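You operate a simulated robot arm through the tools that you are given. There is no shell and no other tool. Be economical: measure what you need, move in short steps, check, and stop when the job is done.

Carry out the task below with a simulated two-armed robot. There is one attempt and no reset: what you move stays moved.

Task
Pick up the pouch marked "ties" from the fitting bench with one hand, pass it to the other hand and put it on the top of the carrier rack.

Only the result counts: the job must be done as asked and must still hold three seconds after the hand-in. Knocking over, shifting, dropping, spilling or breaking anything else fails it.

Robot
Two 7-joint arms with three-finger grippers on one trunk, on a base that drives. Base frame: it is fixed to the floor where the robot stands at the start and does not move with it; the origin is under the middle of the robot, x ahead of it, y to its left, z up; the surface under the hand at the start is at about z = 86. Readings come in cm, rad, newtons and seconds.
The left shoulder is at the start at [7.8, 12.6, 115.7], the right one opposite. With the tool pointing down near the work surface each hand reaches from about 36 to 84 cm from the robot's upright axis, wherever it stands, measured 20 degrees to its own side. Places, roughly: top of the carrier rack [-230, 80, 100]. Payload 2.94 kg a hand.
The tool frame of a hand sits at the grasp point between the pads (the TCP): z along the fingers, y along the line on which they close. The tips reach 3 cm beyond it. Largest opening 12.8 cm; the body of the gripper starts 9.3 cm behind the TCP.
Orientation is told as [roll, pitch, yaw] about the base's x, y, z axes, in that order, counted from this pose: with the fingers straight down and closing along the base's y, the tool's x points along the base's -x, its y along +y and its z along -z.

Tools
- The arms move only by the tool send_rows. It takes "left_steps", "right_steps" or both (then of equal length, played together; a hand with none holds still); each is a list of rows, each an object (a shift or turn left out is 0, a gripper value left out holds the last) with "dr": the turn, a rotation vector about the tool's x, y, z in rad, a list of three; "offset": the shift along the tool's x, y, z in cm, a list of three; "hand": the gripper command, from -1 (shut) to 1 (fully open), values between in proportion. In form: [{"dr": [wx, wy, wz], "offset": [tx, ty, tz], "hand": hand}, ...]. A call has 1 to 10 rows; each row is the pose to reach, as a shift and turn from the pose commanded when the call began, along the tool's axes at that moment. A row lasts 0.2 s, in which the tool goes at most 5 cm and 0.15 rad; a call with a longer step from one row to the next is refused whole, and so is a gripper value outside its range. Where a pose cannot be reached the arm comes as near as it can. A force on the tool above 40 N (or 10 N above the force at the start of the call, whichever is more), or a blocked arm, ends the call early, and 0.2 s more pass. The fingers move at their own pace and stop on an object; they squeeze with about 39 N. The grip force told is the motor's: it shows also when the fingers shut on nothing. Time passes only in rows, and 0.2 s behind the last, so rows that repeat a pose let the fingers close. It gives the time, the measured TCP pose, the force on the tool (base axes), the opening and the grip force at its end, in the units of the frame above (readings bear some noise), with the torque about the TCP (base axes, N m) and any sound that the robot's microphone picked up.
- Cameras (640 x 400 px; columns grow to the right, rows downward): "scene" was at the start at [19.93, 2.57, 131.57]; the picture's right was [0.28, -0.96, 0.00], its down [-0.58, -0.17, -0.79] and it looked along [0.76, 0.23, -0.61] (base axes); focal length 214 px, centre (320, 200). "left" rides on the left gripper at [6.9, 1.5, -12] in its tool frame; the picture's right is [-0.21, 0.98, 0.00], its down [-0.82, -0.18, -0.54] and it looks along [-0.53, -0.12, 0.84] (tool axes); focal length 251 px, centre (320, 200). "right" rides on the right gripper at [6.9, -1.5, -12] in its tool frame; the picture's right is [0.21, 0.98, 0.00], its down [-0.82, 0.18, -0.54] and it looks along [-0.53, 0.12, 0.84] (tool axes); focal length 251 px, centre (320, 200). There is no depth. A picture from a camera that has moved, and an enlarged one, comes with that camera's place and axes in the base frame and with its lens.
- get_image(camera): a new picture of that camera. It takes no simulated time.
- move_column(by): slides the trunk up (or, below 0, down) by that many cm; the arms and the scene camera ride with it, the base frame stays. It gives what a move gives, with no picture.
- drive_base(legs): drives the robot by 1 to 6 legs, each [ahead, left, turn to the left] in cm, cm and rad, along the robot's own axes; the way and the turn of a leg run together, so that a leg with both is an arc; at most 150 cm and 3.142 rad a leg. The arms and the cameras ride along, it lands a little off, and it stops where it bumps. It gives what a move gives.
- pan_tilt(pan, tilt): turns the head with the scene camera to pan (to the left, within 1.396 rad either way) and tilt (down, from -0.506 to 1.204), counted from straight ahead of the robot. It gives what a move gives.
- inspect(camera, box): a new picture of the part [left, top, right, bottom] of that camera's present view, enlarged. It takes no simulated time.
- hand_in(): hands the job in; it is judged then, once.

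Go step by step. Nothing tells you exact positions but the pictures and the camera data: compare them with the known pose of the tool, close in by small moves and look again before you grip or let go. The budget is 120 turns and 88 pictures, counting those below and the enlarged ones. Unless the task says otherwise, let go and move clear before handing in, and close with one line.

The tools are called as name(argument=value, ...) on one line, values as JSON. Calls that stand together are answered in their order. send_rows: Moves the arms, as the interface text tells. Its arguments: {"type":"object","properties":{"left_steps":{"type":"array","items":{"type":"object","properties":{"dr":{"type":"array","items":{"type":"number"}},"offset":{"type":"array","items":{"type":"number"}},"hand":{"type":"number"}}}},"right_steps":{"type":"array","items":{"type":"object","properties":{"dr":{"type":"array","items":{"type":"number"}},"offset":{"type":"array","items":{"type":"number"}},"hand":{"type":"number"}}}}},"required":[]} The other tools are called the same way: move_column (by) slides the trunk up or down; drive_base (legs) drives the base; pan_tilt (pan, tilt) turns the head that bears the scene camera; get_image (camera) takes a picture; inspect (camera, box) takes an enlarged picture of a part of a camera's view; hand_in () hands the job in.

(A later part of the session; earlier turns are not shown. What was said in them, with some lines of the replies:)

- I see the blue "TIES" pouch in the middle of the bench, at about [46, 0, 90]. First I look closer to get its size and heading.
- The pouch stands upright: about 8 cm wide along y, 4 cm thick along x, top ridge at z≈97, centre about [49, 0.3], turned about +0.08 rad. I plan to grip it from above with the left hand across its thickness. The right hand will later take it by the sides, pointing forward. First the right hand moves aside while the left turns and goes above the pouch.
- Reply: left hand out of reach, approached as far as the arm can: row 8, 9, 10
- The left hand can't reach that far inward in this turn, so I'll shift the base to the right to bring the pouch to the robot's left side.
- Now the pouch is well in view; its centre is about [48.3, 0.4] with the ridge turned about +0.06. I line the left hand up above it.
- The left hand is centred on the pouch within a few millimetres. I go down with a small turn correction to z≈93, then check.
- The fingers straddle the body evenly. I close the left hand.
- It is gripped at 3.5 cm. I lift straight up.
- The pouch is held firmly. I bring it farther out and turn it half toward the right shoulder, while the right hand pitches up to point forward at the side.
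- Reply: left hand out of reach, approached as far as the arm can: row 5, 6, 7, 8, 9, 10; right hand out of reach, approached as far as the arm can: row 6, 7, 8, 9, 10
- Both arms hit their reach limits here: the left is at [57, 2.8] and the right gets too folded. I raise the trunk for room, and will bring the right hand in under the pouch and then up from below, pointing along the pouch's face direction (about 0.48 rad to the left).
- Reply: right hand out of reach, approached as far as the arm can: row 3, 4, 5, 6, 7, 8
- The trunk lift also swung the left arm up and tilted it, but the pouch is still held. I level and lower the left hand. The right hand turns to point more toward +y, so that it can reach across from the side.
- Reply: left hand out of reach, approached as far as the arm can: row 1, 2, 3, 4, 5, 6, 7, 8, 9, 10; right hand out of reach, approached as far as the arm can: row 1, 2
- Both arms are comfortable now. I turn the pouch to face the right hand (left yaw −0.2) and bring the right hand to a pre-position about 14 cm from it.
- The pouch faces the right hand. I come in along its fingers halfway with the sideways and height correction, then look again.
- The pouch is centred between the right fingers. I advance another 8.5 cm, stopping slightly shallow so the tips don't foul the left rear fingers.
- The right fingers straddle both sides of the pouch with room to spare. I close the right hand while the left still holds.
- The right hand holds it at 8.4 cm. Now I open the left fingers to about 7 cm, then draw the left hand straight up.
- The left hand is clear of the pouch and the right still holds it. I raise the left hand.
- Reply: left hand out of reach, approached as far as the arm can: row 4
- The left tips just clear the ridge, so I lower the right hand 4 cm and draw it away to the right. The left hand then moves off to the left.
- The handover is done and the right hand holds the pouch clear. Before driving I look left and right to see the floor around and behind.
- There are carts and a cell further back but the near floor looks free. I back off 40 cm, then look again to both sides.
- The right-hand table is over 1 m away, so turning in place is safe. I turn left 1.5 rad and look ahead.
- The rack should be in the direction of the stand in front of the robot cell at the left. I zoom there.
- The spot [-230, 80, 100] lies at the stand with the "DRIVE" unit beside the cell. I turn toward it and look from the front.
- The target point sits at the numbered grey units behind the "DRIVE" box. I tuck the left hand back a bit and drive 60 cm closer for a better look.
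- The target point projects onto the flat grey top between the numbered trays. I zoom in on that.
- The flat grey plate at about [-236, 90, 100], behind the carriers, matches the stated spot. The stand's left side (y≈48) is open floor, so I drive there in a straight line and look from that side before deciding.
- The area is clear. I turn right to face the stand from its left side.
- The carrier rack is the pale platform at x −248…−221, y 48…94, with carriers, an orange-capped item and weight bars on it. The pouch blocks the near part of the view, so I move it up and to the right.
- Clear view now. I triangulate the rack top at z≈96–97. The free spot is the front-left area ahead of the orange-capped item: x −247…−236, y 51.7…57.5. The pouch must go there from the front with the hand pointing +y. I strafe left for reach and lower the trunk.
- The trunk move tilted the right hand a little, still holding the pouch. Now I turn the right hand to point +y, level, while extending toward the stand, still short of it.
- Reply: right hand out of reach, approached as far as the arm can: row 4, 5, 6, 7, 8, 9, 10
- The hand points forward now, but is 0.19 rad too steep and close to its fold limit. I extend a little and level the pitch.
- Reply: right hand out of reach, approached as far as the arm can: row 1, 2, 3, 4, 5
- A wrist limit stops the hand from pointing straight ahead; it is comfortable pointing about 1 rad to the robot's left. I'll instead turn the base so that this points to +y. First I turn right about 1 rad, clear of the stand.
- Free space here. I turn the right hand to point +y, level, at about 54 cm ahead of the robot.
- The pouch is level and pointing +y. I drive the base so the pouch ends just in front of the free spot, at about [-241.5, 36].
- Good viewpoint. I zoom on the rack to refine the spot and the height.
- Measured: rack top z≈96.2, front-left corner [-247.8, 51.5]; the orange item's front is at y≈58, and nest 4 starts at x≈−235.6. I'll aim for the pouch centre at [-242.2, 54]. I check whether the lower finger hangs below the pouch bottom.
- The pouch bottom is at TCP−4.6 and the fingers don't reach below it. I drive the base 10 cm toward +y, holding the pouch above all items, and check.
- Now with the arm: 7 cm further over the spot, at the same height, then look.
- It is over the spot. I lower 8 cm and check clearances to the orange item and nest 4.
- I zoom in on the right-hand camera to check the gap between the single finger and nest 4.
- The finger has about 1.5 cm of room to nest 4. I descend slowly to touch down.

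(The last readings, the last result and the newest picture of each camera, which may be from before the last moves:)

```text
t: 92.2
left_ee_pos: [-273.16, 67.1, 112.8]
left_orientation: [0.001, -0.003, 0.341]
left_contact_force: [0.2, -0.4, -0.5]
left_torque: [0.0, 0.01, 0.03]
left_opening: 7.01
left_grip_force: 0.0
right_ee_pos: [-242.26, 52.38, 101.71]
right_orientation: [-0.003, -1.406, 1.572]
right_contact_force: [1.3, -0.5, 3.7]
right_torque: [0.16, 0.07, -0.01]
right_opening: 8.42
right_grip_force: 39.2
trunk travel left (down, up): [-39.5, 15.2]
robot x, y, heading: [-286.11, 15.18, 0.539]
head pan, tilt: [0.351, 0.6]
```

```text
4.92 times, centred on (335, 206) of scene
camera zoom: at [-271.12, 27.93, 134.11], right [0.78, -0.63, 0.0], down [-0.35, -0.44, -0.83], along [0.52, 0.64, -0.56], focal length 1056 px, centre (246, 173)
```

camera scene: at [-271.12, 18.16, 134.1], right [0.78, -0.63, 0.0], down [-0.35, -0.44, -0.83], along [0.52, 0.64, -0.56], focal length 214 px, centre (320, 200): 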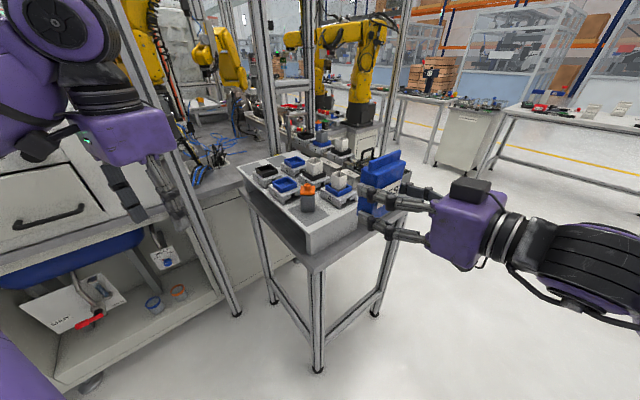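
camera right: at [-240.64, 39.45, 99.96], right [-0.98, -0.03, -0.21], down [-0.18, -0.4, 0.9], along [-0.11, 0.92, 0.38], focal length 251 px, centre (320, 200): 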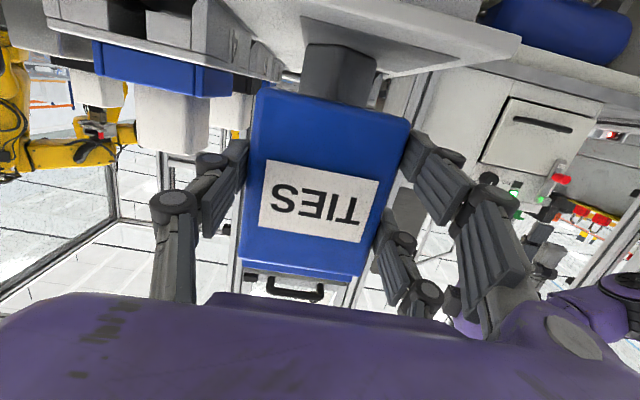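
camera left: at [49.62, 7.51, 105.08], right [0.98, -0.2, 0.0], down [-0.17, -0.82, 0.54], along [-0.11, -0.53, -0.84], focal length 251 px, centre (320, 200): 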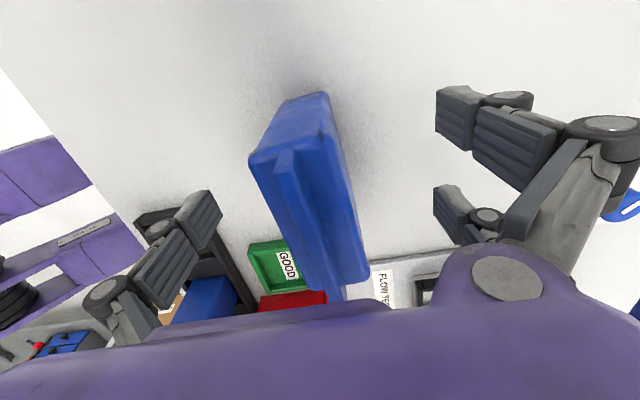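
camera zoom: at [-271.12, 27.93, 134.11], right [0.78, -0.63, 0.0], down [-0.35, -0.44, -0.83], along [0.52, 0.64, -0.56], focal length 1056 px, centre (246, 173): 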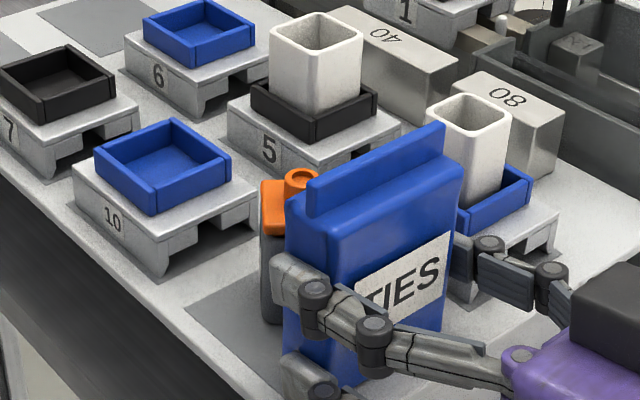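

First contact (about 4 N upward) at TCP z≈101.7. I press down another few millimetres to seat it.

send_rows(right_steps=[{"offset": [0.2, 0, 0.03]}, {"offset": [0.4, 0, 0.07]}, {"offset": [0.4, 0, 0.07]}])

inspect(camera="scene", box=[300, 190, 400, 252])

inspect(camera="right", box=[200, 0, 520, 200])

```text
t: 93.0
left_ee_pos: [-273.31, 67.0, 112.88]
left_orientation: [-0.001, -0.002, 0.343]
left_contact_force: [0.7, -0.3, -1.1]
left_torque: [0.01, -0.01, 0.02]
left_opening: 7.04
left_grip_force: 0.1
right_ee_pos: [-242.27, 52.38, 101.7]
right_orientation: [-0.021, -1.411, 1.592]
right_contact_force: [5.3, 3.4, 26.6]
right_torque: [0.36, 0.29, -0.11]
right_opening: 8.43
right_grip_force: 39.0
trunk travel left (down, up): [-39.5, 15.2]
robot x, y, heading: [-285.9, 15.19, 0.546]
head pan, tilt: [0.351, 0.6]
```

```text
6.40 times, centred on (350, 221) of scene
camera zoom: at [-271.2, 27.85, 134.15], right [0.78, -0.63, 0.0], down [-0.35, -0.44, -0.83], along [0.52, 0.64, -0.56], focal length 1373 px, centre (128, 66)
```

zoom: 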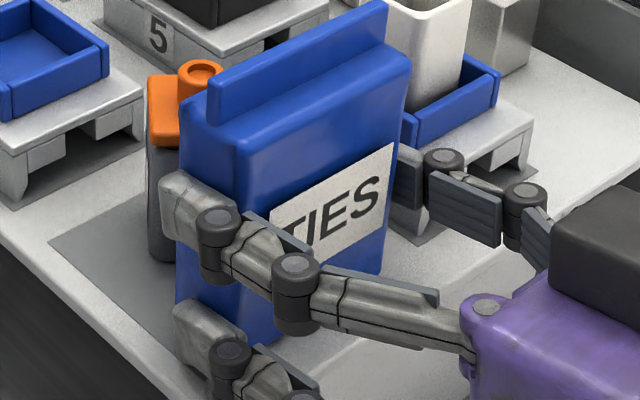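

```text
2.00 times, centred on (360, 100) of right
camera zoom: at [-240.74, 39.5, 96.66], right [-0.98, -0.03, -0.22], down [-0.18, -0.4, 0.9], along [-0.12, 0.91, 0.39], focal length 503 px, centre (240, 400)
```

zoom: 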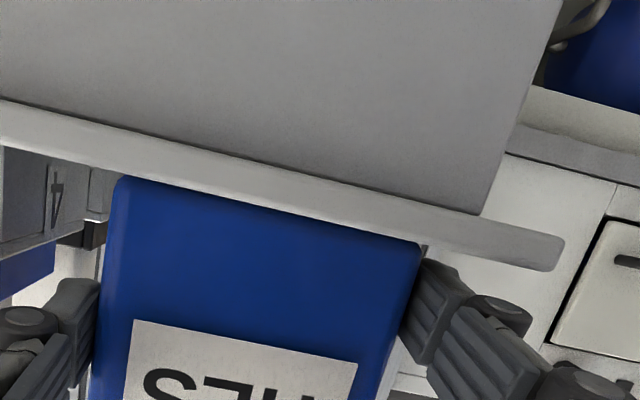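

The pouch stands flush on the rack. I ease the pressure and open the fingers just a little.

send_rows(right_steps=[{"offset": [-0.15, 0, -0.02]}, {"offset": [-0.35, 0, -0.06]}, {"offset": [-0.35, 0, -0.06]}])

send_rows(right_steps=[{"hand": -0.1}, {"hand": 0.2}, {"hand": 0.5}, {"hand": 0.5}, {"hand": 0.5}])

inspect(camera="scene", box=[270, 165, 400, 246])

get_image(camera="right")

```text
t: 93.8
left_ee_pos: [-273.38, 67.04, 112.9]
left_orientation: [0.002, -0.001, 0.342]
left_contact_force: [-0.2, 0.4, 0.1]
left_torque: [-0.02, 0.03, 0.02]
left_opening: 7.05
left_grip_force: 0.0
right_ee_pos: [-242.31, 52.35, 101.5]
right_orientation: [-0.004, -1.406, 1.572]
right_contact_force: [-0.4, 4.1, 19.0]
right_torque: [0.68, -0.16, 0.03]
right_opening: 8.42
right_grip_force: 38.8
trunk travel left (down, up): [-39.5, 15.2]
robot x, y, heading: [-285.94, 15.28, 0.544]
head pan, tilt: [0.351, 0.6]
```

```text
t: 95.0
left_ee_pos: [-273.24, 67.04, 112.73]
left_orientation: [-0.002, -0.001, 0.342]
left_contact_force: [0.3, 0.8, -0.3]
left_torque: [-0.02, 0.01, 0.0]
left_opening: 7.04
left_grip_force: 0.0
right_ee_pos: [-242.06, 52.42, 101.36]
right_orientation: [0.006, -1.401, 1.562]
right_contact_force: [-0.2, -0.4, -0.5]
right_torque: [0.02, 0.0, -0.01]
right_opening: 9.61
right_grip_force: 0.0
trunk travel left (down, up): [-39.5, 15.2]
robot x, y, heading: [-285.96, 15.31, 0.543]
head pan, tilt: [0.351, 0.6]
```

```text
4.92 times, centred on (335, 206) of scene
camera zoom: at [-271.1, 27.96, 134.1], right [0.78, -0.63, 0.0], down [-0.35, -0.44, -0.83], along [0.52, 0.64, -0.57], focal length 1056 px, centre (246, 173)
```

zoom: 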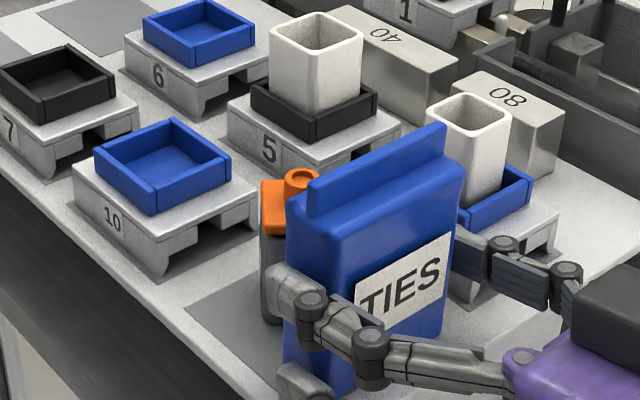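

```text
21 pictures are left
camera right: at [-240.65, 39.48, 96.61], right [-0.98, -0.03, -0.21], down [-0.18, -0.39, 0.9], along [-0.11, 0.92, 0.38], focal length 251 px, centre (320, 200)
```

right: 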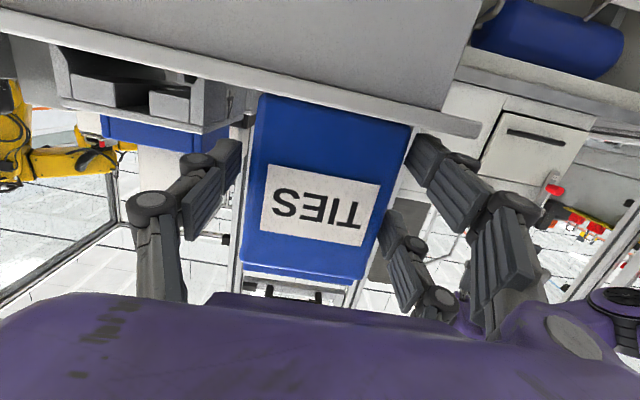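

The pouch stands free. I draw the hand straight back along its fingers.

send_rows(right_steps=[{"offset": [0, 0, -1]}, {"offset": [0, 0, -2.5]}, {"offset": [0, 0, -4]}, {"offset": [0, 0, -6]}, {"offset": [0, 0, -8]}, {"offset": [0, 0, -10]}, {"offset": [0, 0, -12]}])

get_image(camera="scene")

inspect(camera="scene", box=[250, 145, 420, 250])

```text
t: 96.6
left_ee_pos: [-273.18, 67.05, 112.78]
left_orientation: [0.003, -0.001, 0.341]
left_contact_force: [0.1, 0.2, 0.3]
left_torque: [0.02, 0.0, -0.02]
left_opening: 7.03
left_grip_force: 0.1
right_ee_pos: [-242.12, 40.53, 103.47]
right_orientation: [0.004, -1.403, 1.563]
right_contact_force: [0.3, -0.4, 0.0]
right_torque: [0.01, 0.02, -0.01]
right_opening: 9.62
right_grip_force: 0.0
trunk travel left (down, up): [-39.5, 15.2]
robot x, y, heading: [-285.81, 14.94, 0.541]
head pan, tilt: [0.351, 0.6]
```

```text
20 pictures are left
camera scene: at [-271.14, 27.88, 134.11], right [0.78, -0.63, 0.0], down [-0.35, -0.44, -0.83], along [0.52, 0.64, -0.56], focal length 214 px, centre (320, 200)
```

scene: 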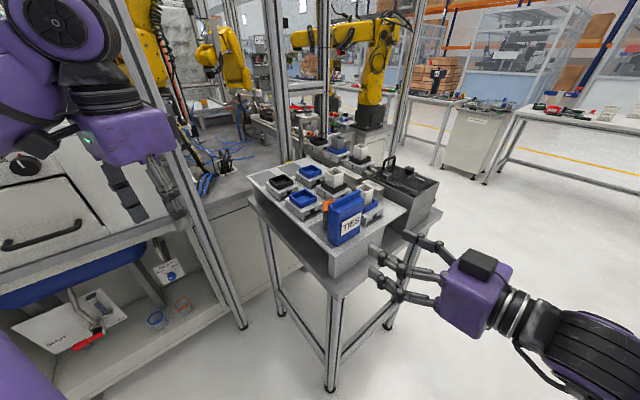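

```text
3.76 times, centred on (335, 198) of scene
camera zoom: at [-271.14, 27.88, 134.11], right [0.78, -0.63, 0.0], down [-0.35, -0.44, -0.83], along [0.52, 0.64, -0.56], focal length 807 px, centre (264, 209)
```

zoom: 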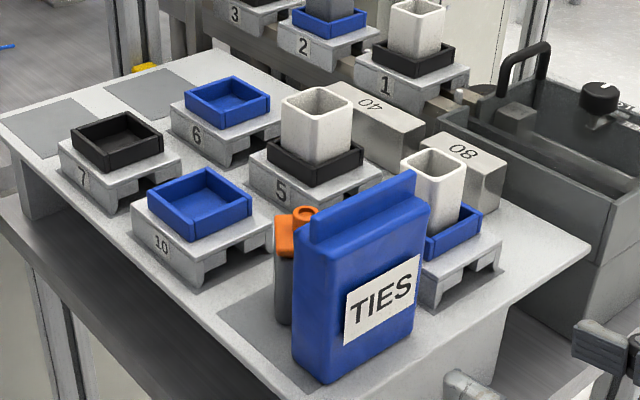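

The pouch stands upright on the rack top, clear of the neighbouring items, and the hand is withdrawn. I hand in.

hand_in()

```text
The job is handed in.
```

The "ties" pouch was picked up with the left hand, passed to the right hand and put on top of the carrier rack; it stands upright there, and in the last picture nothing around it had moved.
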